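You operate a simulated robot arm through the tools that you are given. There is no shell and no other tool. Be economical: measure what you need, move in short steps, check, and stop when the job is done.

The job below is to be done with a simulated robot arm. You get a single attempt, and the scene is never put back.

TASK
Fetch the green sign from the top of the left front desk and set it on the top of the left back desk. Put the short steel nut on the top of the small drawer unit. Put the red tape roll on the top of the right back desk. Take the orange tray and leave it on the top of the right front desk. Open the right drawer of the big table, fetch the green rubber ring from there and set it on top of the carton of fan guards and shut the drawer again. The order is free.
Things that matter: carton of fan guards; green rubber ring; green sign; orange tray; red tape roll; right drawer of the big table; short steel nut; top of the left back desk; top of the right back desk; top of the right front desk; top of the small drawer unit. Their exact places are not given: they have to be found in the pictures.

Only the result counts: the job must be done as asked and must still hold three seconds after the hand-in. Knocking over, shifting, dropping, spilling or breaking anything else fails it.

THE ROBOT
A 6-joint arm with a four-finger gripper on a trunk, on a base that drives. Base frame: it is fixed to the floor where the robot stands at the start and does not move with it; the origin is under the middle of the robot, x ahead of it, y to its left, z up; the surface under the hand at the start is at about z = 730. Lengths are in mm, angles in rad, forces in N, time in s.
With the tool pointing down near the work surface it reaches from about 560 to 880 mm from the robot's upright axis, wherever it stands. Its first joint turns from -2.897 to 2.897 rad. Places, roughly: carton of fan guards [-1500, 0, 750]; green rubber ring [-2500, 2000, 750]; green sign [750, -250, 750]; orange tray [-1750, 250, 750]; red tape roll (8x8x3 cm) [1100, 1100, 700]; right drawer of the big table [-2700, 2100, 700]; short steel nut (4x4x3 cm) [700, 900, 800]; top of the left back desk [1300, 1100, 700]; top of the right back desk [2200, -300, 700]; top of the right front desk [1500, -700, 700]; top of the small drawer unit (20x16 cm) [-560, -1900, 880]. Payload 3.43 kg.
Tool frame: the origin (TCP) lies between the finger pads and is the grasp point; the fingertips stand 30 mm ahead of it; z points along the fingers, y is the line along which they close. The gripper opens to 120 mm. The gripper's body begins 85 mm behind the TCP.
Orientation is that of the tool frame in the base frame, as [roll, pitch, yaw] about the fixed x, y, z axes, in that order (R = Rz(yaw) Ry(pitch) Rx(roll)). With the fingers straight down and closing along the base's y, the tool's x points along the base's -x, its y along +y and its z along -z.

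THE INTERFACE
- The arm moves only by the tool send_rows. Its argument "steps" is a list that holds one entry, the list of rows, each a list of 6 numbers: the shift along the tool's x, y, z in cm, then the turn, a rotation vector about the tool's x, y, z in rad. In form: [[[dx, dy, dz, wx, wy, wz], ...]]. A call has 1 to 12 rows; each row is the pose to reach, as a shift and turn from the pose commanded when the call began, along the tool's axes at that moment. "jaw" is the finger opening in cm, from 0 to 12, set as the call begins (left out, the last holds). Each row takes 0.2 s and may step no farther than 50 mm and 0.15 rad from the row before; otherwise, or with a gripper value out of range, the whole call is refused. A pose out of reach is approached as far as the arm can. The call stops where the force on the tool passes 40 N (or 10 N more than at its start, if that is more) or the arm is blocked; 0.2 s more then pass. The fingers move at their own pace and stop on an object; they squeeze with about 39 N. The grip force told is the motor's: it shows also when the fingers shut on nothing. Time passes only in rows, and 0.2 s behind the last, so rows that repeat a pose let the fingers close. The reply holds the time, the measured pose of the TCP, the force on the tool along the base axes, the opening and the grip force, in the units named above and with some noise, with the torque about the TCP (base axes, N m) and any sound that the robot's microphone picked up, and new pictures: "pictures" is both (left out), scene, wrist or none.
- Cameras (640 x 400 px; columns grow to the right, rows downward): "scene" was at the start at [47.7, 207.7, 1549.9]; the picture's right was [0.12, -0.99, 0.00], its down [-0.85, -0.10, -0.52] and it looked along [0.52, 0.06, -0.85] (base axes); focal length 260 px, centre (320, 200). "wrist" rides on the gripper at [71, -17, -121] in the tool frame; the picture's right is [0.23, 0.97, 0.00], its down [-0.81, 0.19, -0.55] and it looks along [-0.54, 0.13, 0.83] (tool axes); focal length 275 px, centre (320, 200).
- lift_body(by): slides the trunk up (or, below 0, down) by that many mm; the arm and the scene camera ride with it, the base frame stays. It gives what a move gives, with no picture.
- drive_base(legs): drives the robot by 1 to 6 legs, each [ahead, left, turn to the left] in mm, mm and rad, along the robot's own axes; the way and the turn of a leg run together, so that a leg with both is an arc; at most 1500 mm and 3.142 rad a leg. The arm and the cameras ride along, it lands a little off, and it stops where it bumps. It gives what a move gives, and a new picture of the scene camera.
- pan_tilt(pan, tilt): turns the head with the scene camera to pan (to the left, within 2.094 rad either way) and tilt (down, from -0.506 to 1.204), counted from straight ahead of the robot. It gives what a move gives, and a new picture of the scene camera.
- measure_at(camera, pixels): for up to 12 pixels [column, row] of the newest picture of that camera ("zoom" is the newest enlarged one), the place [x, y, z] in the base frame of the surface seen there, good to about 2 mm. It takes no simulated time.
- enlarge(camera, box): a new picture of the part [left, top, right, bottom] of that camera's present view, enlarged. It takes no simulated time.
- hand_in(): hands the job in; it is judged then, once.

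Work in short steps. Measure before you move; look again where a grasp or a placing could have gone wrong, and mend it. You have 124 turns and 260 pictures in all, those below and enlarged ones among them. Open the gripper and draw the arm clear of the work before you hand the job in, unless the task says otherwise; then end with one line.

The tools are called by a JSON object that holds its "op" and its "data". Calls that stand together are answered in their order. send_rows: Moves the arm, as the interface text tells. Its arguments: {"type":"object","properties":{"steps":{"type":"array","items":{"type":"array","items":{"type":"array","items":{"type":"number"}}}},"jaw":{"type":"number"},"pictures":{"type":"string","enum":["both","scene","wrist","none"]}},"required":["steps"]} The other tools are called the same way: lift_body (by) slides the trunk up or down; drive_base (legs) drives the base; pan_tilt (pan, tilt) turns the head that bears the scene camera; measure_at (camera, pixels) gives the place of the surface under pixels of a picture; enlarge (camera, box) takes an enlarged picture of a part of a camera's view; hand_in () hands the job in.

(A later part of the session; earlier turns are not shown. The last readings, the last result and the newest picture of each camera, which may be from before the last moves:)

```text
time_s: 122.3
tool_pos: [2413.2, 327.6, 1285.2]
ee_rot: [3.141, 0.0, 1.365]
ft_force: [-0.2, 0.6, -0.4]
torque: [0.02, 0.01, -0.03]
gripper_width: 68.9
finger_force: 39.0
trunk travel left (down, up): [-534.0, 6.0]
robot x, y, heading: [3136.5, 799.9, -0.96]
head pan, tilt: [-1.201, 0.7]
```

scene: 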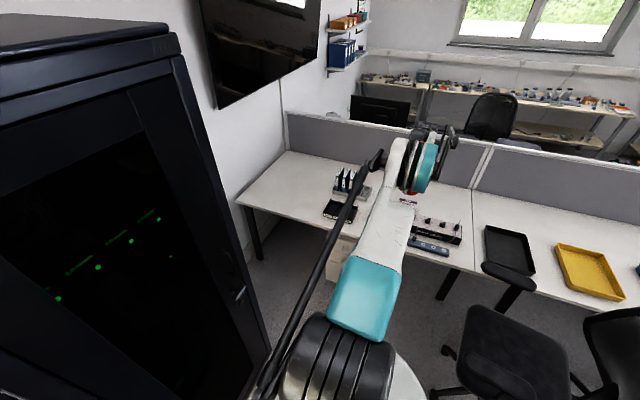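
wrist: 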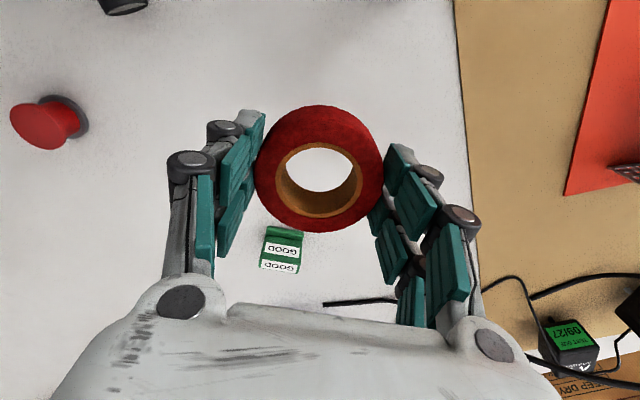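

Now shift right 690 toward the right back desk.

{"op": "drive_base", "data": {"legs": [[-60, -690, 0]]}}

{"op": "pan_tilt", "data": {"pan": -1.7, "tilt": 0.9}}

```text
time_s: 126.1
tool_pos: [1811.8, -21.2, 1284.3]
ee_rot: [3.14, -0.001, 1.368]
ft_force: [0.3, 0.1, -0.3]
torque: [0.01, 0.0, -0.02]
gripper_width: 69.0
finger_force: 39.0
trunk travel left (down, up): [-534.0, 6.0]
robot x, y, heading: [2539.1, 449.5, -0.958]
head pan, tilt: [-1.201, 0.7]
```

scene: 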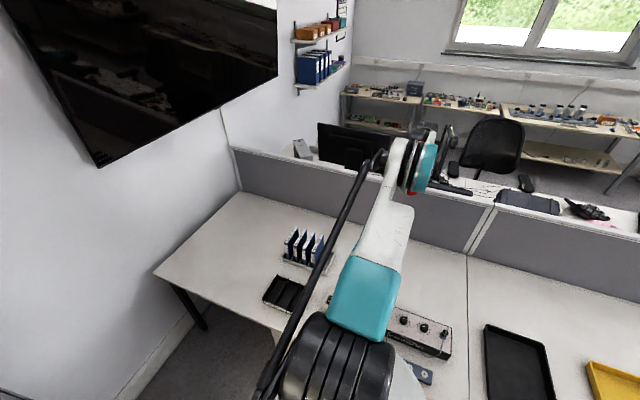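

```text
time_s: 127.0
tool_pos: [1811.2, -22.4, 1285.8]
ee_rot: [-3.141, 0.001, 1.366]
ft_force: [0.0, 1.0, 0.5]
torque: [-0.01, 0.04, -0.01]
gripper_width: 68.8
finger_force: 39.2
trunk travel left (down, up): [-534.0, 6.0]
robot x, y, heading: [2539.7, 452.0, -0.962]
head pan, tilt: [-1.7, 0.901]
```

scene: 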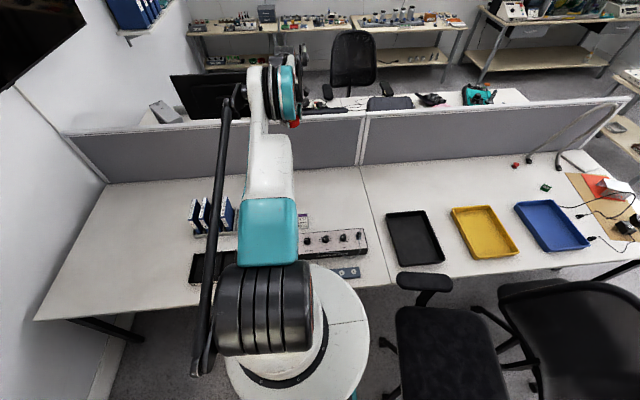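

Take a wrist view of the spot below the TCP (1811,-22).

{"op": "enlarge", "data": {"camera": "wrist", "box": [0, 0, 640, 400]}}

{"op": "measure_at", "data": {"camera": "scene", "pixels": [[330, 200], [310, 220], [345, 180], [320, 180], [350, 215], [365, 240], [220, 190]]}}

```text
1.00 times, centred on (320, 200) of wrist (not enlarged: the box is as wide or as high as the picture)
```

zoom: 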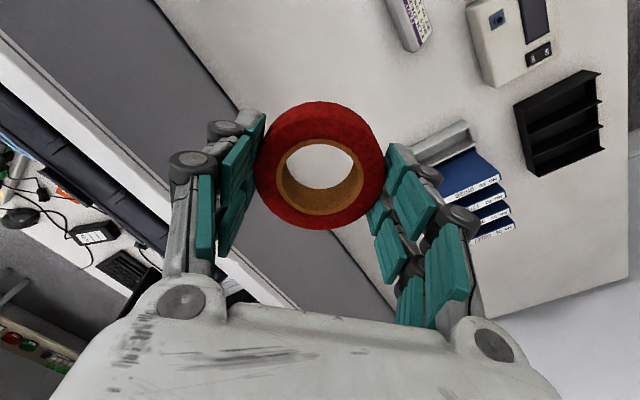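

```text
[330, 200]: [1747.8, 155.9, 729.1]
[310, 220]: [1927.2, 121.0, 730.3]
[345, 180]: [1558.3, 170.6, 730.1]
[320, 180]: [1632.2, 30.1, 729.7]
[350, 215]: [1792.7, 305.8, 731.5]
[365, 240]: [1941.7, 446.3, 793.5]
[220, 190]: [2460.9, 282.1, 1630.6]
```

Free spot at (1780,170). Shift there at height, then lower the trunk.

{"op": "send_rows", "data": {"steps": [[[4.55, -1.73, 0, 0, 0, 0], [9.1, -3.46, 0, 0, 0, 0], [13.65, -5.2, 0, 0, 0, 0], [18.2, -6.93, 0, 0, 0, 0]]], "pictures": "none"}}

{"op": "lift_body", "data": {"by": -390}}

{"op": "enlarge", "data": {"camera": "wrist", "box": [0, 0, 640, 400]}}

{"op": "enlarge", "data": {"camera": "scene", "box": [0, 0, 640, 400]}}

```text
time_s: 128.1
tool_pos: [1778.9, 172.0, 1286.3]
ee_rot: [-3.141, 0.003, 1.37]
ft_force: [0.2, 0.1, -0.3]
torque: [-0.05, 0.0, 0.04]
gripper_width: 69.0
finger_force: 39.0
trunk travel left (down, up): [-534.0, 6.0]
robot x, y, heading: [2541.6, 449.8, -0.957]
head pan, tilt: [-1.7, 0.901]
```

```text
time_s: 131.8
tool_pos: [1778.8, 169.3, 895.8]
ee_rot: [-3.141, 0.0, 1.368]
ft_force: [-0.7, -0.4, -0.3]
torque: [0.02, 0.04, 0.01]
gripper_width: 68.7
finger_force: 39.2
trunk travel left (down, up): [-144.0, 396.0]
robot x, y, heading: [2538.3, 444.8, -0.965]
head pan, tilt: [-1.7, 0.901]
```

```text
1.00 times, centred on (320, 200) of wrist (not enlarged: the box is as wide or as high as the picture)
```

zoom: 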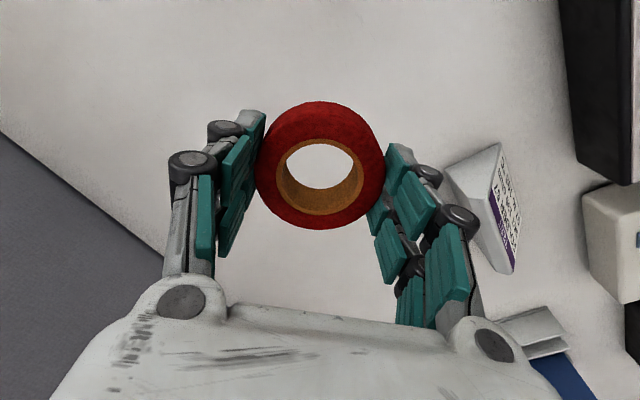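

```text
1.00 times, centred on (320, 200) of scene (not enlarged: the box is as wide or as high as the picture)
```

zoom: 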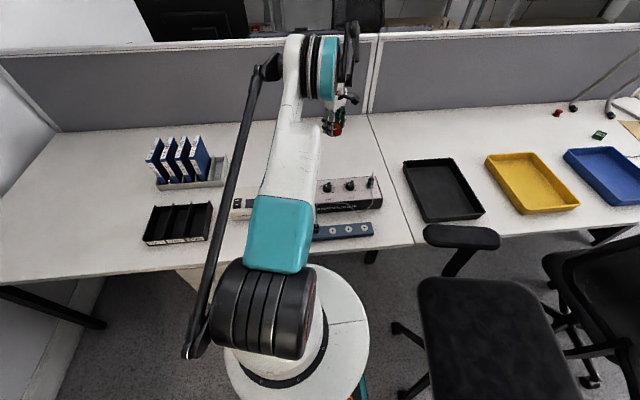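

The triangular card near the right finger: measure its distance.

{"op": "measure_at", "data": {"camera": "wrist", "pixels": [[452, 180], [480, 230], [510, 265], [497, 150], [320, 165]]}}

```text
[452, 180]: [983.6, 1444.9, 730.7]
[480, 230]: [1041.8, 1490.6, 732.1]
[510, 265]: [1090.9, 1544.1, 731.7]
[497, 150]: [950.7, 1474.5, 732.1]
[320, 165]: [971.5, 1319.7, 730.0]
```

That used the older wrist picture; take a fresh one as zoom.

{"op": "enlarge", "data": {"camera": "wrist", "box": [0, 0, 640, 400]}}

{"op": "measure_at", "data": {"camera": "zoom", "pixels": [[452, 180], [485, 230], [510, 265], [497, 150], [320, 165], [250, 300], [350, 280]]}}

```text
1.00 times, centred on (320, 200) of wrist (not enlarged: the box is as wide or as high as the picture)
```

zoom: 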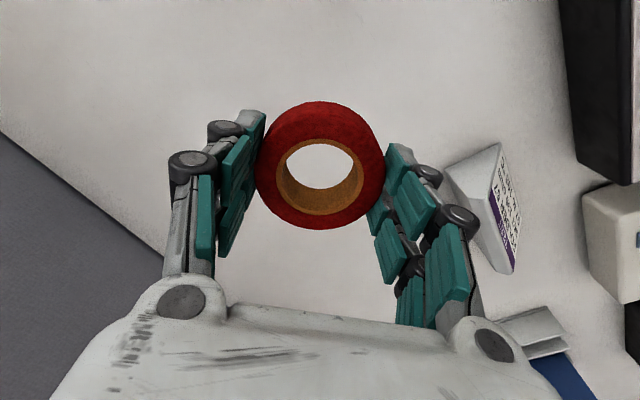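

```text
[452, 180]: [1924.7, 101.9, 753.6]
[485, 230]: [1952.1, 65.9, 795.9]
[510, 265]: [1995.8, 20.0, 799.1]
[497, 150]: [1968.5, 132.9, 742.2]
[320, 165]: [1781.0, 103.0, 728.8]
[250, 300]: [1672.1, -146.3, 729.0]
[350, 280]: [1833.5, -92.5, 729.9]
```

The card is 140 mm off, fine. Lower 130 mm to z≈766.

{"op": "lift_body", "data": {"by": -130}}

```text
time_s: 133.4
tool_pos: [1779.7, 171.2, 765.6]
ee_rot: [3.141, 0.0, 1.367]
ft_force: [0.3, 0.1, -0.5]
torque: [0.01, 0.0, -0.04]
gripper_width: 69.1
finger_force: 39.0
trunk travel left (down, up): [-14.0, 526.0]
robot x, y, heading: [2538.3, 449.4, -0.959]
head pan, tilt: [-1.7, 0.901]
```

Release (open to 9 cm) and rise 12 cm.

{"op": "send_rows", "data": {"steps": [[[0, 0, 0, 0, 0, 0], [0, 0, 0, 0, 0, 0], [0, 0, -4, 0, 0, 0], [0, 0, -8, 0, 0, 0], [0, 0, -12, 0, 0, 0]]], "jaw": 9, "pictures": "wrist"}}

```text
time_s: 134.6
tool_pos: [1779.1, 170.7, 887.5]
ee_rot: [-3.141, 0.0, 1.368]
ft_force: [-1.0, -0.7, 0.1]
torque: [0.01, -0.05, -0.02]
gripper_width: 90.0
finger_force: 0.1
trunk travel left (down, up): [-14.0, 526.0]
robot x, y, heading: [2544.2, 447.9, -0.956]
head pan, tilt: [-1.7, 0.901]
```

wrist: 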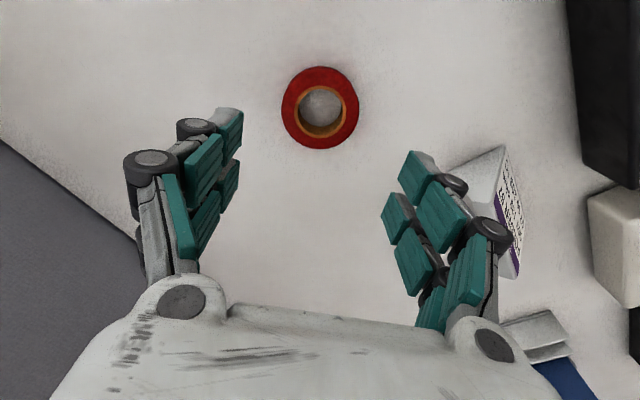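

Tape is placed on the right back desk. Raise the trunk and drive back the way I came.

{"op": "lift_body", "data": {"by": 400}}

{"op": "drive_base", "data": {"legs": [[40, 670, 0]]}}

```text
time_s: 138.4
tool_pos: [1779.6, 170.1, 1288.5]
ee_rot: [-3.141, -0.001, 1.369]
ft_force: [-0.1, -0.2, 0.8]
torque: [0.0, 0.0, -0.04]
gripper_width: 90.1
finger_force: 0.0
trunk travel left (down, up): [-414.0, 126.0]
robot x, y, heading: [2540.1, 448.4, -0.957]
head pan, tilt: [-1.7, 0.901]
```

```text
time_s: 142.1
tool_pos: [2348.9, 511.6, 1287.8]
ee_rot: [-3.139, -0.001, 1.384]
ft_force: [0.2, 0.1, -0.2]
torque: [0.01, 0.02, 0.0]
gripper_width: 90.0
finger_force: 0.0
trunk travel left (down, up): [-414.0, 126.0]
robot x, y, heading: [3106.3, 800.9, -0.943]
head pan, tilt: [-1.7, 0.901]
```

scene: 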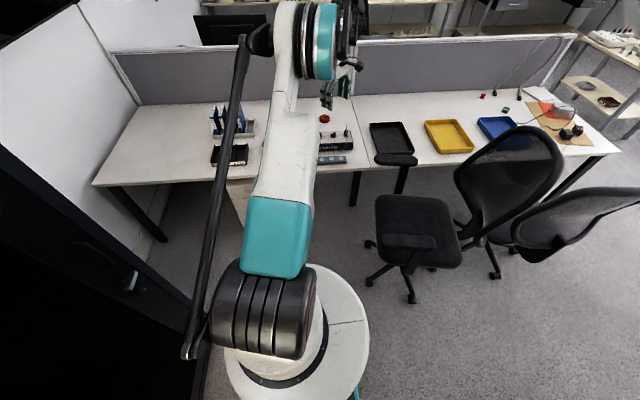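

Drive back behind the chairs and then round the desk end.

{"op": "drive_base", "data": {"legs": [[0, 0, -0.037], [-1250, 0, 0], [-1250, 0, 0], [0, -1400, 0]]}}

```text
time_s: 161.2
tool_pos: [-220.1, 1899.9, 1287.0]
ee_rot: [3.142, 0.001, 1.312]
ft_force: [-1.4, -0.8, -0.5]
torque: [0.01, 0.01, 0.01]
gripper_width: 90.1
finger_force: 0.1
trunk travel left (down, up): [-414.0, 126.0]
robot x, y, heading: [555.1, 2134.7, -1.017]
head pan, tilt: [-1.7, 0.901]
```

scene: 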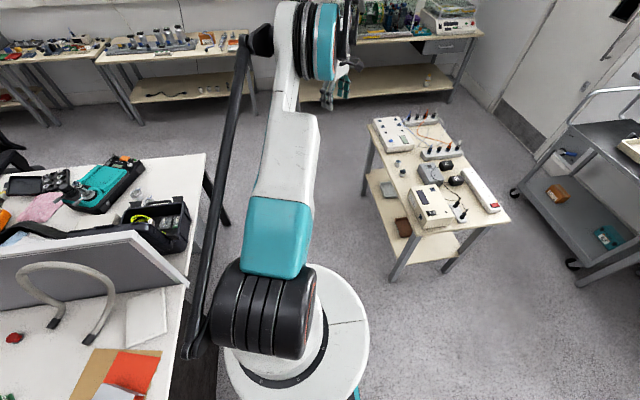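

Continue right past the desk end, turn about so the arm points to the front desk, and go along it.

{"op": "drive_base", "data": {"legs": [[0, 0, 0.037], [0, -1500, 0], [0, 0, 3.14], [-940, 0, 0]]}}

{"op": "pan_tilt", "data": {"pan": -1.2, "tilt": 0.9}}

```text
time_s: 181.0
tool_pos: [596.9, 808.3, 1288.1]
ee_rot: [-3.141, -0.002, -1.771]
ft_force: [0.4, -0.4, 0.3]
torque: [0.02, 0.01, -0.02]
gripper_width: 89.8
finger_force: 0.0
trunk travel left (down, up): [-414.0, 126.0]
robot x, y, heading: [-164.1, 527.2, 2.185]
head pan, tilt: [-1.7, 0.901]
```

scene: 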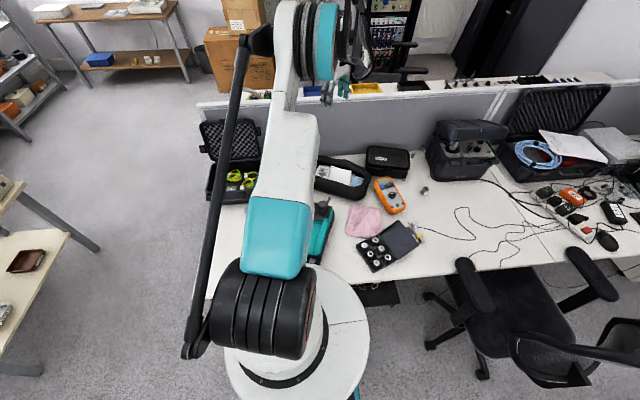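

```text
time_s: 181.9
tool_pos: [595.6, 808.9, 1288.1]
ee_rot: [-3.141, -0.002, -1.77]
ft_force: [0.3, 0.6, 1.3]
torque: [0.02, -0.05, 0.04]
gripper_width: 90.0
finger_force: 0.1
trunk travel left (down, up): [-414.0, 126.0]
robot x, y, heading: [-164.0, 530.7, 2.184]
head pan, tilt: [-1.201, 0.901]
```

scene: 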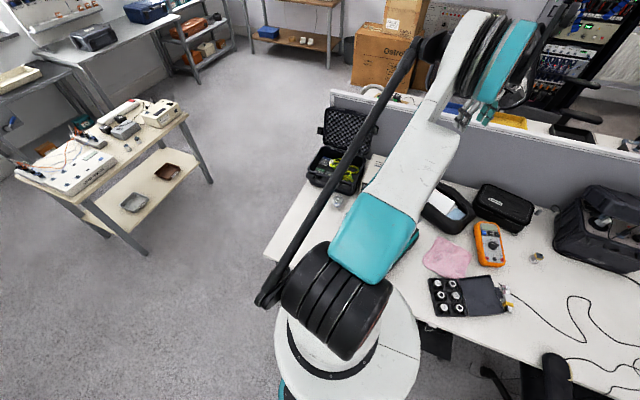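

Nut is ~890 away; move 100 mm along and 45 mm nearer to the desk.

{"op": "drive_base", "data": {"legs": [[-100, -45, 0]]}}

{"op": "enlarge", "data": {"camera": "wrist", "box": [0, 0, 640, 400]}}

{"op": "measure_at", "data": {"camera": "zoom", "pixels": [[320, 165], [320, 120], [320, 220], [270, 165], [370, 165]]}}

```text
time_s: 183.1
tool_pos: [693.1, 751.0, 1287.1]
ee_rot: [3.14, 0.001, -1.773]
ft_force: [0.3, -0.2, -0.5]
torque: [0.05, 0.07, -0.02]
gripper_width: 90.1
finger_force: 0.1
trunk travel left (down, up): [-414.0, 126.0]
robot x, y, heading: [-68.7, 474.4, 2.187]
head pan, tilt: [-1.201, 0.901]
```

scene: 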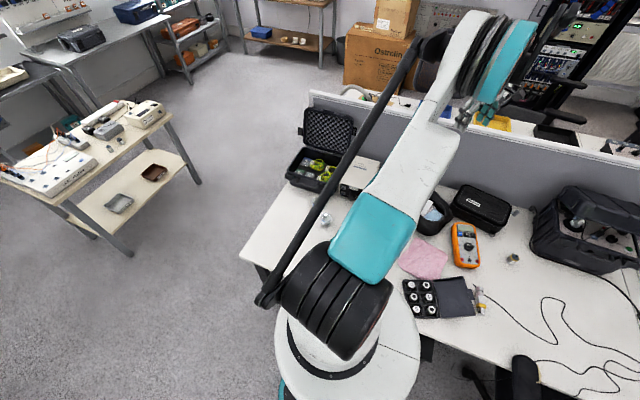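

```text
1.00 times, centred on (320, 200) of wrist (not enlarged: the box is as wide or as high as the picture)
```

zoom: 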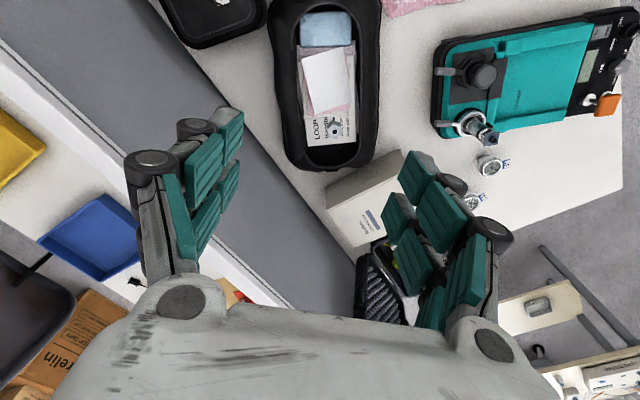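

```text
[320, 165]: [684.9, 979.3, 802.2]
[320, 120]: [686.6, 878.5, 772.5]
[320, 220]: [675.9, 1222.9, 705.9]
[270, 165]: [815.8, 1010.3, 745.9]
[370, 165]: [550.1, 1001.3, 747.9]
```

The nut is at (338,127) in the wrist view; enlarge and measure.

{"op": "enlarge", "data": {"camera": "wrist", "box": [270, 70, 398, 150]}}

{"op": "measure_at", "data": {"camera": "zoom", "pixels": [[320, 270], [335, 290], [350, 270], [340, 305], [300, 270], [370, 270], [330, 240], [395, 290], [260, 290], [100, 200], [520, 200], [300, 420]]}}

```text
5.00 times, centred on (334, 110) of wrist
```

zoom: 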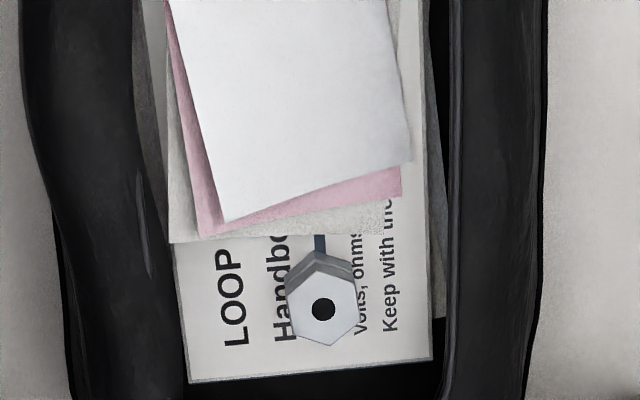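

```text
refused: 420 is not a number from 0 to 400
```

{"op": "measure_at", "data": {"camera": "zoom", "pixels": [[310, 290], [345, 290], [322, 336], [300, 320], [350, 315], [323, 310], [320, 268], [230, 350], [400, 345], [400, 230], [470, 300], [100, 300]]}}

```text
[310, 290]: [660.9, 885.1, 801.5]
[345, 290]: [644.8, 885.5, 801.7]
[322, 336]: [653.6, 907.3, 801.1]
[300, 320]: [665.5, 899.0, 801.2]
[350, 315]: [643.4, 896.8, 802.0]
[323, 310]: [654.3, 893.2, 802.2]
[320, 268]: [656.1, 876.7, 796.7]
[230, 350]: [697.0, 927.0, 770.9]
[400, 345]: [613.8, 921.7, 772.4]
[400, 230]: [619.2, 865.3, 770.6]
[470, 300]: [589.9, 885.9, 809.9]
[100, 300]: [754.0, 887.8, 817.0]
```

Nut centre (654,893), top 801.5, base 771, flats facing ±x. I move above it, turning −0.17, jaw 6 cm.

{"op": "send_rows", "data": {"steps": [[[-3.3, 1.7, 1.5, 0, 0, -0.05], [-6.6, 3.4, 3, 0, 0, -0.1], [-9.9, 5.0, 5, 0, 0, -0.14], [-13.14, 6.66, 7, 0, 0, -0.17], [-13.14, 6.66, 7, 0, 0, -0.17]]], "jaw": 5.6, "pictures": "none"}}

{"op": "lift_body", "data": {"by": -310}}

{"op": "enlarge", "data": {"camera": "wrist", "box": [0, 0, 640, 400]}}

{"op": "enlarge", "data": {"camera": "wrist", "box": [270, 80, 398, 160]}}

```text
time_s: 184.3
tool_pos: [655.6, 894.1, 1218.1]
ee_rot: [-3.14, 0.0, -1.601]
ft_force: [0.6, -0.2, 0.2]
torque: [0.0, 0.03, 0.01]
gripper_width: 56.1
finger_force: 0.1
trunk travel left (down, up): [-414.0, 126.0]
robot x, y, heading: [-69.9, 469.9, 2.186]
head pan, tilt: [-1.201, 0.901]
```

```text
time_s: 187.4
tool_pos: [655.0, 894.7, 909.0]
ee_rot: [-3.14, 0.0, -1.601]
ft_force: [-0.9, 0.6, -0.6]
torque: [0.01, 0.0, -0.02]
gripper_width: 56.1
finger_force: 0.0
trunk travel left (down, up): [-104.0, 436.0]
robot x, y, heading: [-69.4, 474.0, 2.181]
head pan, tilt: [-1.201, 0.901]
```

```text
1.00 times, centred on (320, 200) of wrist (not enlarged: the box is as wide or as high as the picture)
```

zoom: 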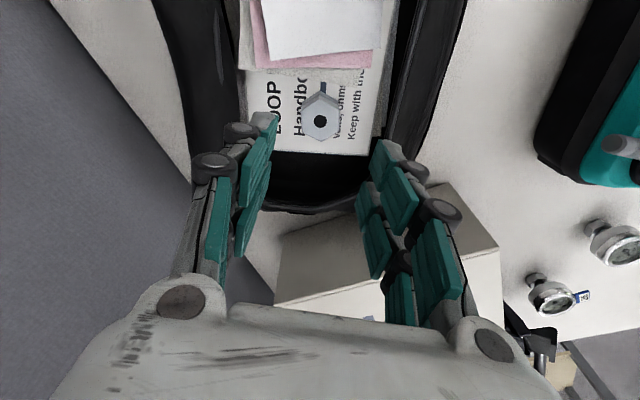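

```text
5.00 times, centred on (334, 120) of wrist
```

zoom: 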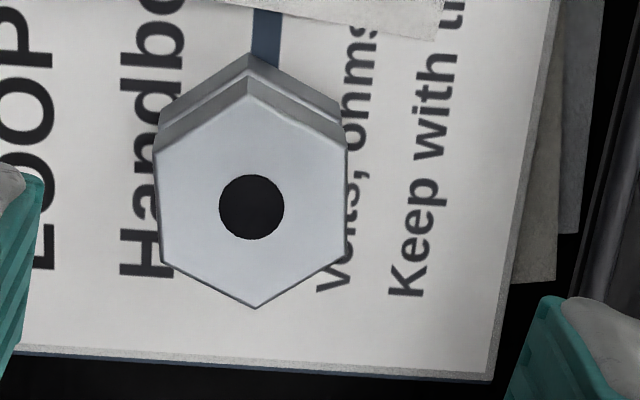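

Measure the flats and hole to refine centre and angle.

{"op": "measure_at", "data": {"camera": "zoom", "pixels": [[164, 160], [168, 255], [341, 155], [340, 255], [248, 100], [255, 300], [40, 320], [590, 320], [500, 310]]}}

```text
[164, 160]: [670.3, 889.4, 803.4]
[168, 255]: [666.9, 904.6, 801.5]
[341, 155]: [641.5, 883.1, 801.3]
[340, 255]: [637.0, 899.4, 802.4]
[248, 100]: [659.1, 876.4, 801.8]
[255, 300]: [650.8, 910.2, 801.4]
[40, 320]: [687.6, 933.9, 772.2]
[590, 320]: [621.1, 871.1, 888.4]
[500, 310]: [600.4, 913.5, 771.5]
```

Needs another −0.27 turn. Rotate, then descend to z≈806.

{"op": "send_rows", "data": {"steps": [[[0, 0.05, 1, 0, 0, -0.13], [0, 0.05, 2, 0, 0, -0.27], [0, 0.05, 5, 0, 0, -0.27], [0, 0.05, 7, 0, 0, -0.27]]], "pictures": "wrist"}}

```text
time_s: 188.4
tool_pos: [654.7, 895.1, 838.1]
ee_rot: [-3.14, 0.0, -1.333]
ft_force: [0.1, -0.4, -0.1]
torque: [-0.01, 0.0, -0.01]
gripper_width: 55.9
finger_force: 0.1
trunk travel left (down, up): [-104.0, 436.0]
robot x, y, heading: [-70.1, 471.7, 2.177]
head pan, tilt: [-1.201, 0.901]
```

wrist: 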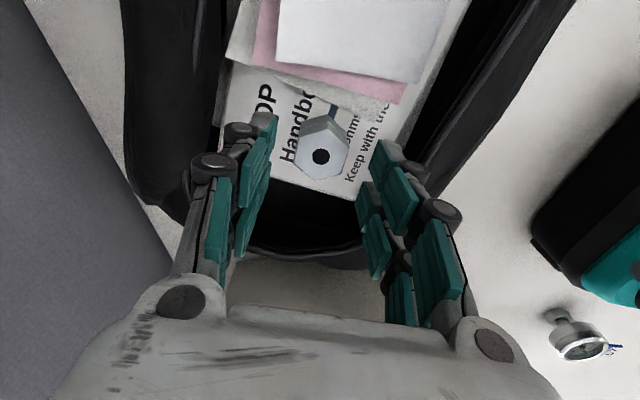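

Centered between the fingers. Descend 32 mm and close.

{"op": "send_rows", "data": {"steps": [[[0, 0, 1.6, 0, 0, 0], [0, 0, 2.8, 0, 0, 0], [0, 0, 3.2, 0, 0, 0]]], "pictures": "none"}}

{"op": "send_rows", "data": {"steps": [[[0, 0, 0, 0, 0, 0], [0, 0, 0, 0, 0, 0], [0, 0, 0, 0, 0, 0]]], "jaw": 1.5, "pictures": "wrist"}}

```text
time_s: 189.2
tool_pos: [654.2, 894.8, 804.9]
ee_rot: [-3.14, 0.001, -1.336]
ft_force: [0.2, 0.3, 0.2]
torque: [0.01, 0.0, 0.0]
gripper_width: 55.9
finger_force: 0.0
trunk travel left (down, up): [-104.0, 436.0]
robot x, y, heading: [-66.9, 473.3, 2.184]
head pan, tilt: [-1.201, 0.901]
```

```text
time_s: 190.0
tool_pos: [653.8, 895.0, 805.8]
ee_rot: [-3.141, 0.0, -1.335]
ft_force: [-0.3, 0.4, 0.9]
torque: [0.0, -0.02, -0.01]
gripper_width: 31.5
finger_force: 39.2
trunk travel left (down, up): [-104.0, 436.0]
robot x, y, heading: [-65.2, 471.8, 2.184]
head pan, tilt: [-1.201, 0.901]
```

wrist: 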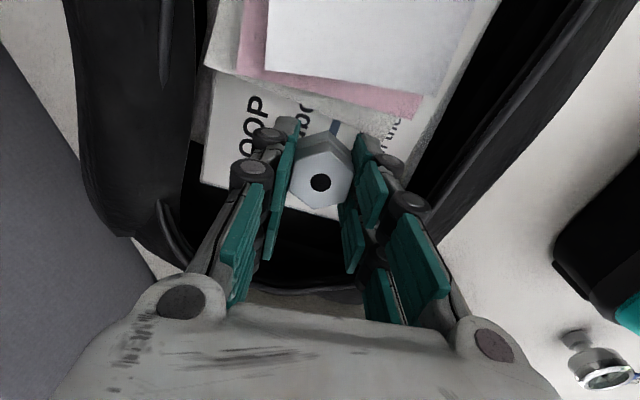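

Nut held (31.5 mm). Lift 390 by trunk, then back away from the desk.

{"op": "lift_body", "data": {"by": 390}}

{"op": "drive_base", "data": {"legs": [[0, 250, 0], [0, 0, -3.14], [0, -470, 0]]}}

{"op": "pan_tilt", "data": {"pan": -0.4, "tilt": 0.7}}

```text
time_s: 193.7
tool_pos: [654.9, 894.9, 1194.9]
ee_rot: [-3.141, 0.001, -1.334]
ft_force: [0.2, -0.8, -1.5]
torque: [0.0, -0.01, 0.0]
gripper_width: 31.8
finger_force: 39.5
trunk travel left (down, up): [-494.0, 46.0]
robot x, y, heading: [-67.6, 471.2, 2.185]
head pan, tilt: [-1.201, 0.901]
```

```text
time_s: 205.3
tool_pos: [-1387.0, -350.2, 1195.4]
ee_rot: [-3.141, 0.0, 1.795]
ft_force: [-0.2, -0.3, -2.8]
torque: [0.04, -0.01, 0.01]
gripper_width: 31.5
finger_force: 39.0
trunk travel left (down, up): [-494.0, 46.0]
robot x, y, heading: [-658.2, 64.4, -0.971]
head pan, tilt: [-1.201, 0.901]
```

scene: 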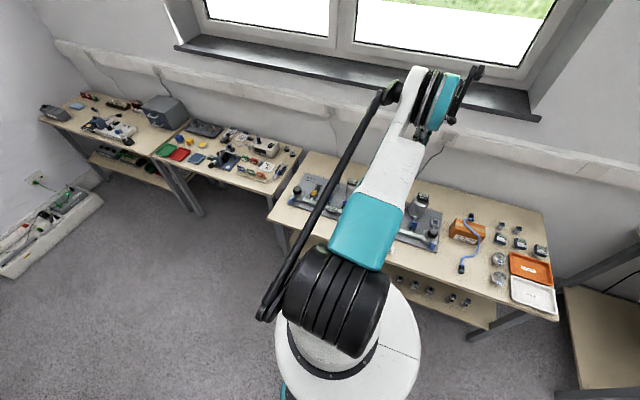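

```text
time_s: 206.4
tool_pos: [-1385.5, -349.8, 1194.8]
ee_rot: [3.141, 0.001, 1.796]
ft_force: [-0.3, 0.6, -2.6]
torque: [-0.01, -0.05, -0.02]
gripper_width: 31.6
finger_force: 38.7
trunk travel left (down, up): [-494.0, 46.0]
robot x, y, heading: [-657.4, 63.4, -0.972]
head pan, tilt: [-0.4, 0.7]
```

scene: 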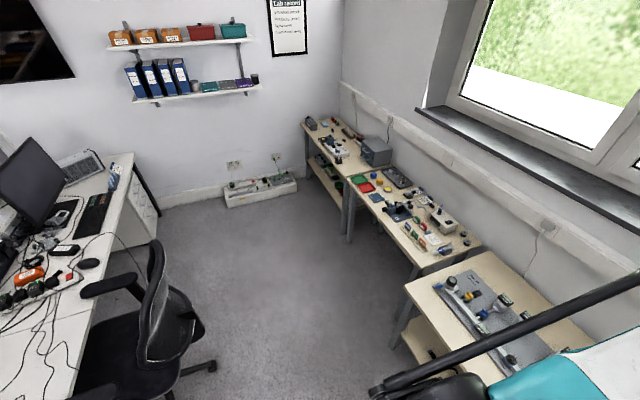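

Measure the aisle: chair casters, bench front legs, and the unit top.

{"op": "measure_at", "data": {"camera": "scene", "pixels": [[213, 367], [195, 320], [348, 238], [350, 200], [405, 285], [412, 262], [300, 180], [230, 200], [155, 250], [390, 345], [375, 143], [440, 275]]}}

```text
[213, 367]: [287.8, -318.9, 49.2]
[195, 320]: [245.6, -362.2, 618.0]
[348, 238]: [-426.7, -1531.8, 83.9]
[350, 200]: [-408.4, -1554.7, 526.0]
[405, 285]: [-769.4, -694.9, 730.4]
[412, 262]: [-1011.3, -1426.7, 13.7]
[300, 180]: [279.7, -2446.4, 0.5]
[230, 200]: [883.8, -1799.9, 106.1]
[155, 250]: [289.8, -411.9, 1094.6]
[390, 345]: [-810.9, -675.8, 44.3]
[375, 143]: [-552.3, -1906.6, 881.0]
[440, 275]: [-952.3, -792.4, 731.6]
```

Aisle is clear. Drive ahead 1650 and 230 to the right.

{"op": "drive_base", "data": {"legs": [[825, 0, 0], [825, -230, 0]]}}

{"op": "enlarge", "data": {"camera": "wrist", "box": [0, 0, 640, 400]}}

{"op": "measure_at", "data": {"camera": "zoom", "pixels": [[320, 130], [320, 80], [380, 130], [260, 130], [400, 60]]}}

{"op": "pan_tilt", "data": {"pan": -1.3, "tilt": 0.9}}

```text
time_s: 215.0
tool_pos: [-649.8, -1839.7, 1194.5]
ee_rot: [3.141, -0.002, 1.787]
ft_force: [0.3, 0.2, -1.9]
torque: [0.03, 0.0, 0.01]
gripper_width: 31.8
finger_force: 38.8
trunk travel left (down, up): [-494.0, 46.0]
robot x, y, heading: [81.9, -1433.1, -0.981]
head pan, tilt: [-0.4, 0.7]
```

scene: 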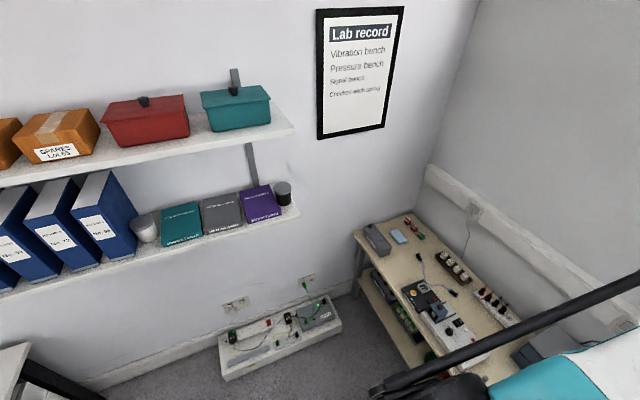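

```text
1.00 times, centred on (320, 200) of wrist (not enlarged: the box is as wide or as high as the picture)
```

zoom: 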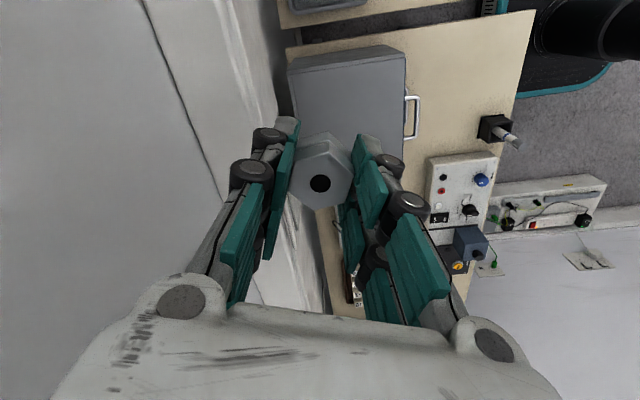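

```text
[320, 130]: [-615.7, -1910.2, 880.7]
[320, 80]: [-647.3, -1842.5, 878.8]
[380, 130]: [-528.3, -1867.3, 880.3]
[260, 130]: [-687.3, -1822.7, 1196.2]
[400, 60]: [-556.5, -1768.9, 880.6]
```

```text
time_s: 216.2
tool_pos: [-649.7, -1837.6, 1194.4]
ee_rot: [-3.141, -0.001, 1.787]
ft_force: [-0.4, 0.0, -2.3]
torque: [0.01, 0.0, 0.0]
gripper_width: 31.7
finger_force: 38.9
trunk travel left (down, up): [-494.0, 46.0]
robot x, y, heading: [83.6, -1431.1, -0.98]
head pan, tilt: [-1.3, 0.901]
```

scene: 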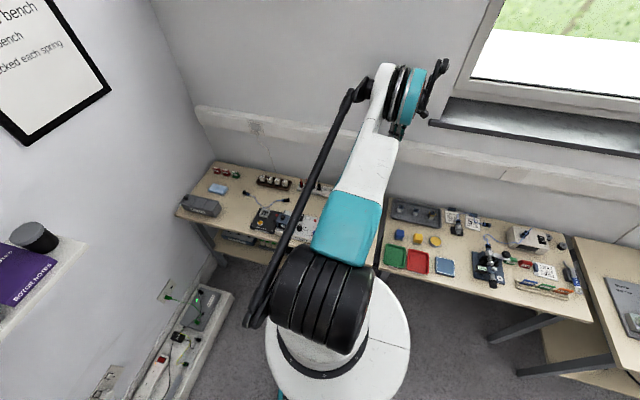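

Unit's top centre is about (-567,-1885). Move over it and lower the trunk 220.

{"op": "send_rows", "data": {"steps": [[[-2.1, 2.4, 0, 0, 0, 0], [-4.2, 4.8, 0, 0, 0, 0], [-6.4, 7.1, 0, 0, 0, 0], [-6.4, 7.1, 0, 0, 0, 0]]], "pictures": "none"}}

{"op": "lift_body", "data": {"by": -220}}

{"op": "enlarge", "data": {"camera": "wrist", "box": [0, 0, 640, 400]}}

{"op": "measure_at", "data": {"camera": "zoom", "pixels": [[320, 100], [250, 100], [420, 100], [400, 200], [300, 60], [330, 270]]}}

```text
time_s: 217.2
tool_pos: [-566.4, -1887.3, 1196.3]
ee_rot: [3.14, 0.001, 1.786]
ft_force: [-0.5, 0.4, -1.8]
torque: [-0.02, -0.04, 0.01]
gripper_width: 31.7
finger_force: 39.1
trunk travel left (down, up): [-494.0, 46.0]
robot x, y, heading: [81.1, -1431.3, -0.984]
head pan, tilt: [-1.3, 0.901]
```

```text
time_s: 219.5
tool_pos: [-564.6, -1888.6, 977.6]
ee_rot: [-3.141, 0.0, 1.787]
ft_force: [0.5, 1.2, -2.2]
torque: [-0.04, 0.0, -0.01]
gripper_width: 31.4
finger_force: 39.3
trunk travel left (down, up): [-274.0, 266.0]
robot x, y, heading: [82.2, -1432.6, -0.976]
head pan, tilt: [-1.3, 0.901]
```

```text
1.00 times, centred on (320, 200) of wrist (not enlarged: the box is as wide or as high as the picture)
```

zoom: 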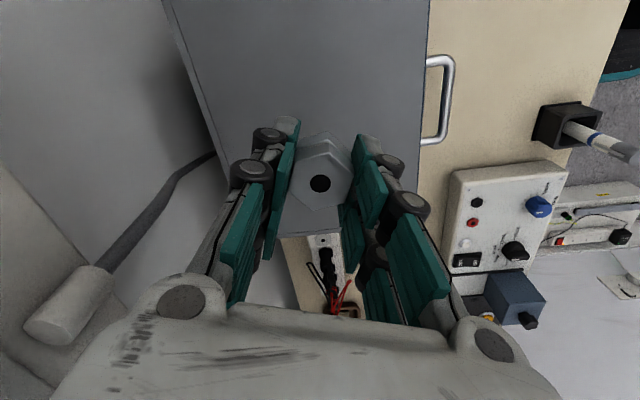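

```text
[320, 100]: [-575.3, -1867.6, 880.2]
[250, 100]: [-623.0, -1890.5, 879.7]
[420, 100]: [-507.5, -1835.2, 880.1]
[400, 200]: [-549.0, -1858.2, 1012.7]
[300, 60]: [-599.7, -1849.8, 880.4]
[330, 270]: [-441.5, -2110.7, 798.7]
```

TCP is well inside the top. Lower 61 mm and release.

{"op": "lift_body", "data": {"by": -60.5}}

{"op": "send_rows", "data": {"steps": [[[0, 0, 0, 0, 0, 0], [0, 0, 0, 0, 0, 0]]], "pictures": "wrist"}}

```text
time_s: 220.5
tool_pos: [-566.1, -1887.8, 915.7]
ee_rot: [-3.139, 0.0, 1.787]
ft_force: [0.4, -0.2, -1.7]
torque: [-0.03, -0.03, 0.0]
gripper_width: 31.7
finger_force: 39.1
trunk travel left (down, up): [-214.0, 326.0]
robot x, y, heading: [81.0, -1428.7, -0.984]
head pan, tilt: [-1.3, 0.901]
```

```text
time_s: 221.1
tool_pos: [-565.7, -1888.1, 915.7]
ee_rot: [-3.14, 0.001, 1.786]
ft_force: [-0.5, 0.9, -1.2]
torque: [0.02, 0.02, 0.01]
gripper_width: 32.0
finger_force: 38.9
trunk travel left (down, up): [-214.0, 326.0]
robot x, y, heading: [84.1, -1432.1, -0.978]
head pan, tilt: [-1.3, 0.901]
```

wrist: 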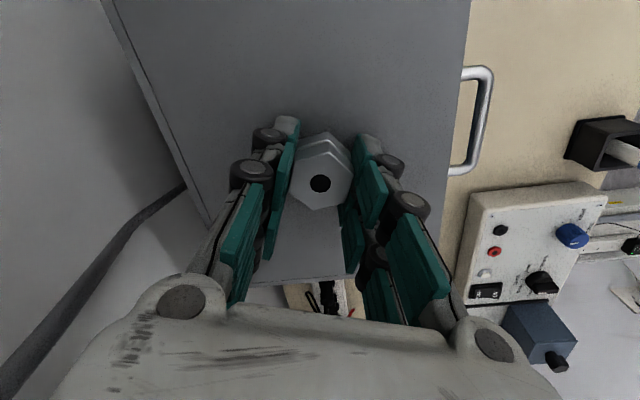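

Still hanging by about a millimetre; lower 1 mm, open to 6 cm and rise.

{"op": "send_rows", "data": {"steps": [[[0, 0, 0.12, 0, 0, 0], [0, 0, 0.12, 0, 0, 0]]], "pictures": "none"}}

{"op": "send_rows", "data": {"steps": [[[0, 0, 0, 0, 0, 0], [0, 0, 0, 0, 0, 0], [0, 0, -4, 0, 0, 0], [0, 0, -8, 0, 0, 0]]], "jaw": 6, "pictures": "wrist"}}

```text
time_s: 221.7
tool_pos: [-566.2, -1888.0, 914.6]
ee_rot: [-3.141, 0.0, 1.789]
ft_force: [0.3, -0.4, -3.7]
torque: [-0.03, -0.02, -0.03]
gripper_width: 31.7
finger_force: 39.0
trunk travel left (down, up): [-214.0, 326.0]
robot x, y, heading: [82.1, -1435.5, -0.986]
head pan, tilt: [-1.3, 0.901]
```

```text
time_s: 222.7
tool_pos: [-565.9, -1887.2, 995.7]
ee_rot: [-3.141, 0.001, 1.789]
ft_force: [-0.4, 0.1, 0.0]
torque: [0.01, -0.01, -0.02]
gripper_width: 59.7
finger_force: 0.0
trunk travel left (down, up): [-214.0, 326.0]
robot x, y, heading: [84.8, -1429.0, -0.982]
head pan, tilt: [-1.3, 0.901]
```

wrist: 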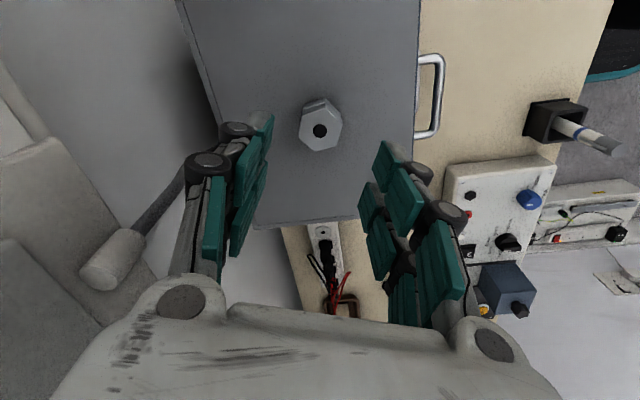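

Nut stands on the drawer unit. Raise and look at the right front desk from here.

{"op": "lift_body", "data": {"by": 320}}

{"op": "pan_tilt", "data": {"pan": 1.5, "tilt": 0.5}}

{"op": "enlarge", "data": {"camera": "scene", "box": [160, 150, 480, 350]}}

{"op": "measure_at", "data": {"camera": "scene", "pixels": [[320, 300], [320, 260], [320, 220], [200, 260], [420, 240], [480, 250], [150, 280], [260, 230], [380, 280], [440, 280], [520, 300], [240, 330]]}}

```text
time_s: 225.9
tool_pos: [-566.9, -1888.2, 1316.2]
ee_rot: [-3.14, -0.002, 1.786]
ft_force: [0.5, 0.7, 0.7]
torque: [-0.03, -0.01, 0.01]
gripper_width: 60.1
finger_force: 0.1
trunk travel left (down, up): [-534.0, 7.0]
robot x, y, heading: [83.7, -1430.4, -0.983]
head pan, tilt: [-1.3, 0.901]
```

```text
time_s: 228.3
tool_pos: [-566.8, -1886.9, 1315.7]
ee_rot: [-3.14, -0.001, 1.788]
ft_force: [0.8, 0.3, 0.6]
torque: [0.01, -0.01, 0.02]
gripper_width: 59.8
finger_force: 0.0
trunk travel left (down, up): [-534.0, 7.0]
robot x, y, heading: [83.6, -1429.6, -0.979]
head pan, tilt: [1.499, 0.499]
```

scene: 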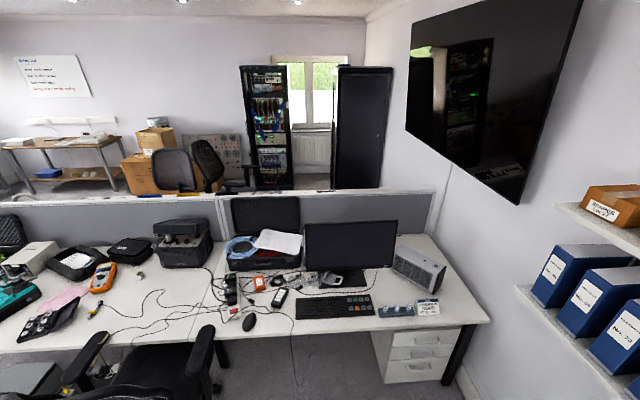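

```text
2.00 times, centred on (320, 250) of scene
```

zoom: 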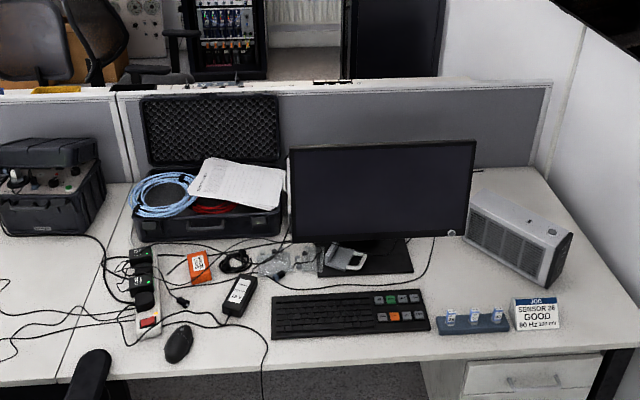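

```text
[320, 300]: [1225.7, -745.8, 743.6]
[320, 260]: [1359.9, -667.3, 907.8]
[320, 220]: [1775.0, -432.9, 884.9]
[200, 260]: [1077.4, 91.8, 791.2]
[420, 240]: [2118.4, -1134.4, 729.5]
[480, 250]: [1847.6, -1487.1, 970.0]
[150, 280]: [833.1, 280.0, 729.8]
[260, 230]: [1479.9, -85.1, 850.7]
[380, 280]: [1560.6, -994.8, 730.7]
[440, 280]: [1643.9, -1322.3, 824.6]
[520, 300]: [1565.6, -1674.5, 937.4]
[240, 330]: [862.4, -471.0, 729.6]
```

Map the free areas of the right front desk for the tray.

{"op": "measure_at", "data": {"camera": "zoom", "pixels": [[430, 260], [480, 300], [436, 320], [272, 340], [430, 335], [275, 295], [300, 375], [560, 330], [640, 330], [560, 350], [230, 355], [580, 230]]}}

{"op": "measure_at", "data": {"camera": "zoom", "pixels": [[480, 245], [540, 285], [410, 285], [300, 280], [260, 290], [190, 355], [65, 360], [500, 200], [520, 298], [600, 270], [430, 240], [450, 365]]}}

```text
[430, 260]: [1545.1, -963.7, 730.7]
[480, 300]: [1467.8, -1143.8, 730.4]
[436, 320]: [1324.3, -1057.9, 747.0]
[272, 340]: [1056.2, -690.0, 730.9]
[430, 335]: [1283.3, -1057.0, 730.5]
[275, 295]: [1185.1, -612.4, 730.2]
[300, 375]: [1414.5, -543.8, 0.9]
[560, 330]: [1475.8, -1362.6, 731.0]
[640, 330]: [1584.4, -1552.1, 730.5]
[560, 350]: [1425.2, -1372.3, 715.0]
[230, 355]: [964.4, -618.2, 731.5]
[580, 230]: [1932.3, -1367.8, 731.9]
```

```text
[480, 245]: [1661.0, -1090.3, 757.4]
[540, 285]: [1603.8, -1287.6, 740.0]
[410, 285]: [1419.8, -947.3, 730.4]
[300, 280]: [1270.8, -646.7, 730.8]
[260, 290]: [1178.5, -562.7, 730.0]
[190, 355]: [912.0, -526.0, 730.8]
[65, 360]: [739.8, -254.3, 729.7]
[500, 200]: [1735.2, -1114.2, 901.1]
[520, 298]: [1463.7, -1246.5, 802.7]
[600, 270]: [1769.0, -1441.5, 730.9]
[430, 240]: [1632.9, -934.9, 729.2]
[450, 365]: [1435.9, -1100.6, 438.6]
```

The tray will fit either right of the speaker or beside the monitor, depending on its size. Drive back along the aisle to the tray's bench.

{"op": "drive_base", "data": {"legs": [[-800, 190, 0], [-800, 0, 0], [-780, 0, 0]]}}

{"op": "pan_tilt", "data": {"pan": -1.7, "tilt": 0.9}}

{"op": "enlarge", "data": {"camera": "wrist", "box": [0, 0, 640, 400]}}

```text
time_s: 240.4
tool_pos: [-1732.0, 225.9, 1313.8]
ee_rot: [-3.14, -0.001, 1.762]
ft_force: [-0.6, -0.4, -0.3]
torque: [0.03, -0.02, -0.02]
gripper_width: 60.2
finger_force: 0.0
trunk travel left (down, up): [-534.0, 7.0]
robot x, y, heading: [-1068.7, 661.5, -1.008]
head pan, tilt: [1.499, 0.499]
```

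scene: 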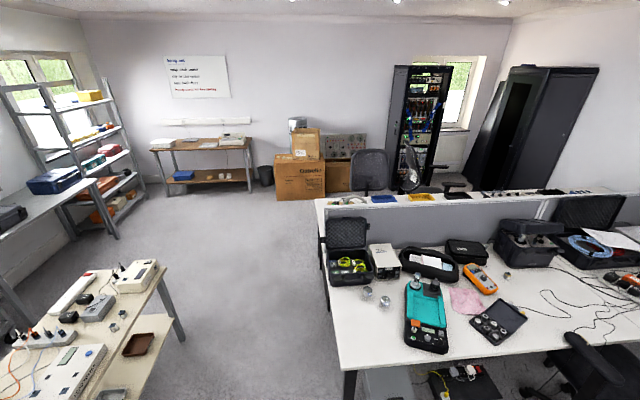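

```text
time_s: 243.2
tool_pos: [-1731.8, 224.9, 1315.4]
ee_rot: [-3.139, -0.002, 1.761]
ft_force: [-0.1, 0.5, -0.5]
torque: [0.01, 0.01, 0.0]
gripper_width: 60.0
finger_force: 0.1
trunk travel left (down, up): [-534.0, 7.0]
robot x, y, heading: [-1067.2, 663.6, -1.003]
head pan, tilt: [-1.7, 0.901]
```

scene: 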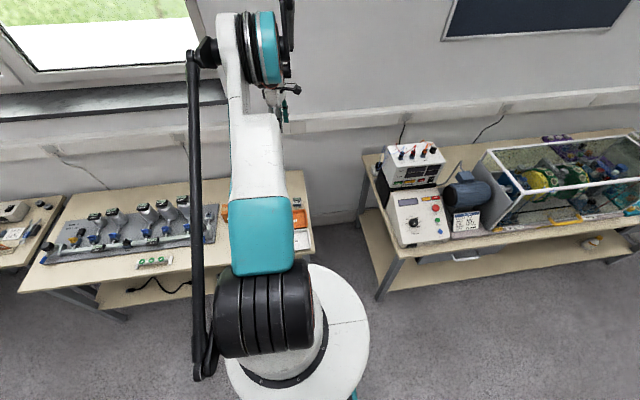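

```text
1.00 times, centred on (320, 200) of wrist (not enlarged: the box is as wide or as high as the picture)
```

zoom: 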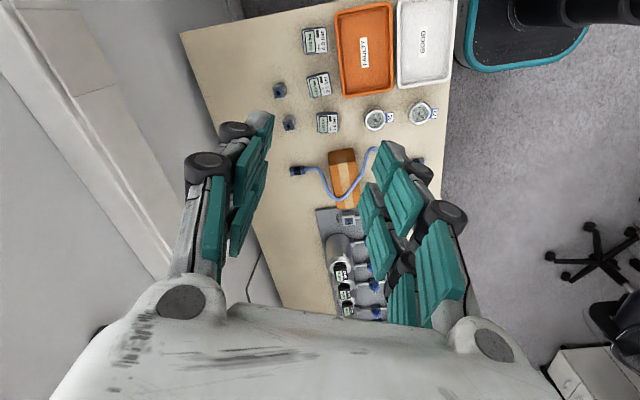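

Measure the tray's corners in the wrist view.

{"op": "enlarge", "data": {"camera": "wrist", "box": [290, 0, 450, 100]}}

{"op": "measure_at", "data": {"camera": "zoom", "pixels": [[185, 50], [412, 10], [425, 360], [210, 385], [300, 200], [340, 100], [190, 200], [418, 200], [320, 370], [300, 30], [440, 200], [150, 200]]}}

```text
4.00 times, centred on (370, 50) of wrist
```

zoom: 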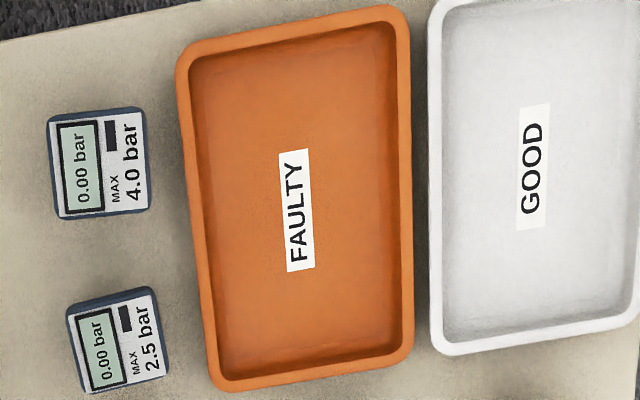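

```text
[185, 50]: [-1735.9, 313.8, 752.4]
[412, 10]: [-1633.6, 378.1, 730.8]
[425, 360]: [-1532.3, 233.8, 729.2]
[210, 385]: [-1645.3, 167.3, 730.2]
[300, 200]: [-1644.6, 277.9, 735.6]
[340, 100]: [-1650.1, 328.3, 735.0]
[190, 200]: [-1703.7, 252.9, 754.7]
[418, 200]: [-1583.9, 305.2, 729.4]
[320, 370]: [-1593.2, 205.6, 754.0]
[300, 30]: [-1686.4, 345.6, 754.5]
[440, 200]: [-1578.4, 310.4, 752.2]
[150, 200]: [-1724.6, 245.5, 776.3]
```

Measure the rim's width precisely to decide on the grasp.

{"op": "measure_at", "data": {"camera": "zoom", "pixels": [[194, 200], [197, 200], [402, 200], [407, 200], [410, 200], [200, 220], [404, 180], [200, 130], [310, 380], [310, 385], [260, 35], [390, 10]]}}

```text
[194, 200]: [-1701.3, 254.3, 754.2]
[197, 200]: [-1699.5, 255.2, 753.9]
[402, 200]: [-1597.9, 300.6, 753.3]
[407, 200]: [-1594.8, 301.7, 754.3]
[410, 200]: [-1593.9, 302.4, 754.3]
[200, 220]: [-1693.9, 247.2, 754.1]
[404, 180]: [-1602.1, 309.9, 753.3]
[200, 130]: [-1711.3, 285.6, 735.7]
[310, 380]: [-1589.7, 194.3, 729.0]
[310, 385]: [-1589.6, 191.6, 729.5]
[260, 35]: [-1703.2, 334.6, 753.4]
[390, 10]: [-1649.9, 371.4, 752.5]
```

Tray ≈118×170 mm, rim z 754, floor 735, long side along the bench. I'll grip its far long wall at (-1689.5,240.5) between the gauges, closing across the wall. Move above and turn.

{"op": "send_rows", "data": {"steps": [[[0.2, 1.1, 0, 0, 0, -0.1], [0.4, 2.2, 0, 0, 0, -0.2], [0.5, 3.3, 0, 0, 0, -0.3], [0.72, 4.47, 0, 0, 0, -0.4], [0.72, 4.47, 0, 0, 0, -0.4]]], "jaw": 2.2, "pictures": "none"}}

{"op": "lift_body", "data": {"by": -400}}

{"op": "enlarge", "data": {"camera": "wrist", "box": [0, 0, 640, 400]}}

{"op": "measure_at", "data": {"camera": "zoom", "pixels": [[320, 80], [320, 100], [320, 120], [320, 60]]}}

```text
time_s: 244.4
tool_pos: [-1687.6, 241.1, 1316.4]
ee_rot: [3.141, -0.002, 2.16]
ft_force: [-0.2, -0.6, 1.4]
torque: [0.0, -0.01, 0.0]
gripper_width: 21.9
finger_force: 0.0
trunk travel left (down, up): [-534.0, 7.0]
robot x, y, heading: [-1069.4, 661.2, -1.01]
head pan, tilt: [-1.7, 0.901]
```

```text
time_s: 248.2
tool_pos: [-1689.2, 240.3, 916.8]
ee_rot: [3.141, -0.002, 2.162]
ft_force: [0.7, -0.5, -0.8]
torque: [-0.03, 0.01, 0.01]
gripper_width: 22.1
finger_force: 0.1
trunk travel left (down, up): [-133.0, 407.0]
robot x, y, heading: [-1066.5, 662.4, -1.007]
head pan, tilt: [-1.7, 0.901]
```

```text
1.00 times, centred on (320, 200) of wrist (not enlarged: the box is as wide or as high as the picture)
```

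zoom: 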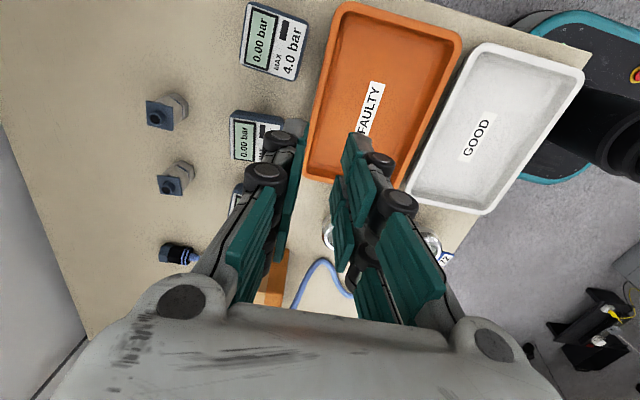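

```text
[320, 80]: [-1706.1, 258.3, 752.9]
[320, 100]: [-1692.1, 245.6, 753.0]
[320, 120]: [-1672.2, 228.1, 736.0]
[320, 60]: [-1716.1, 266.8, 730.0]
```

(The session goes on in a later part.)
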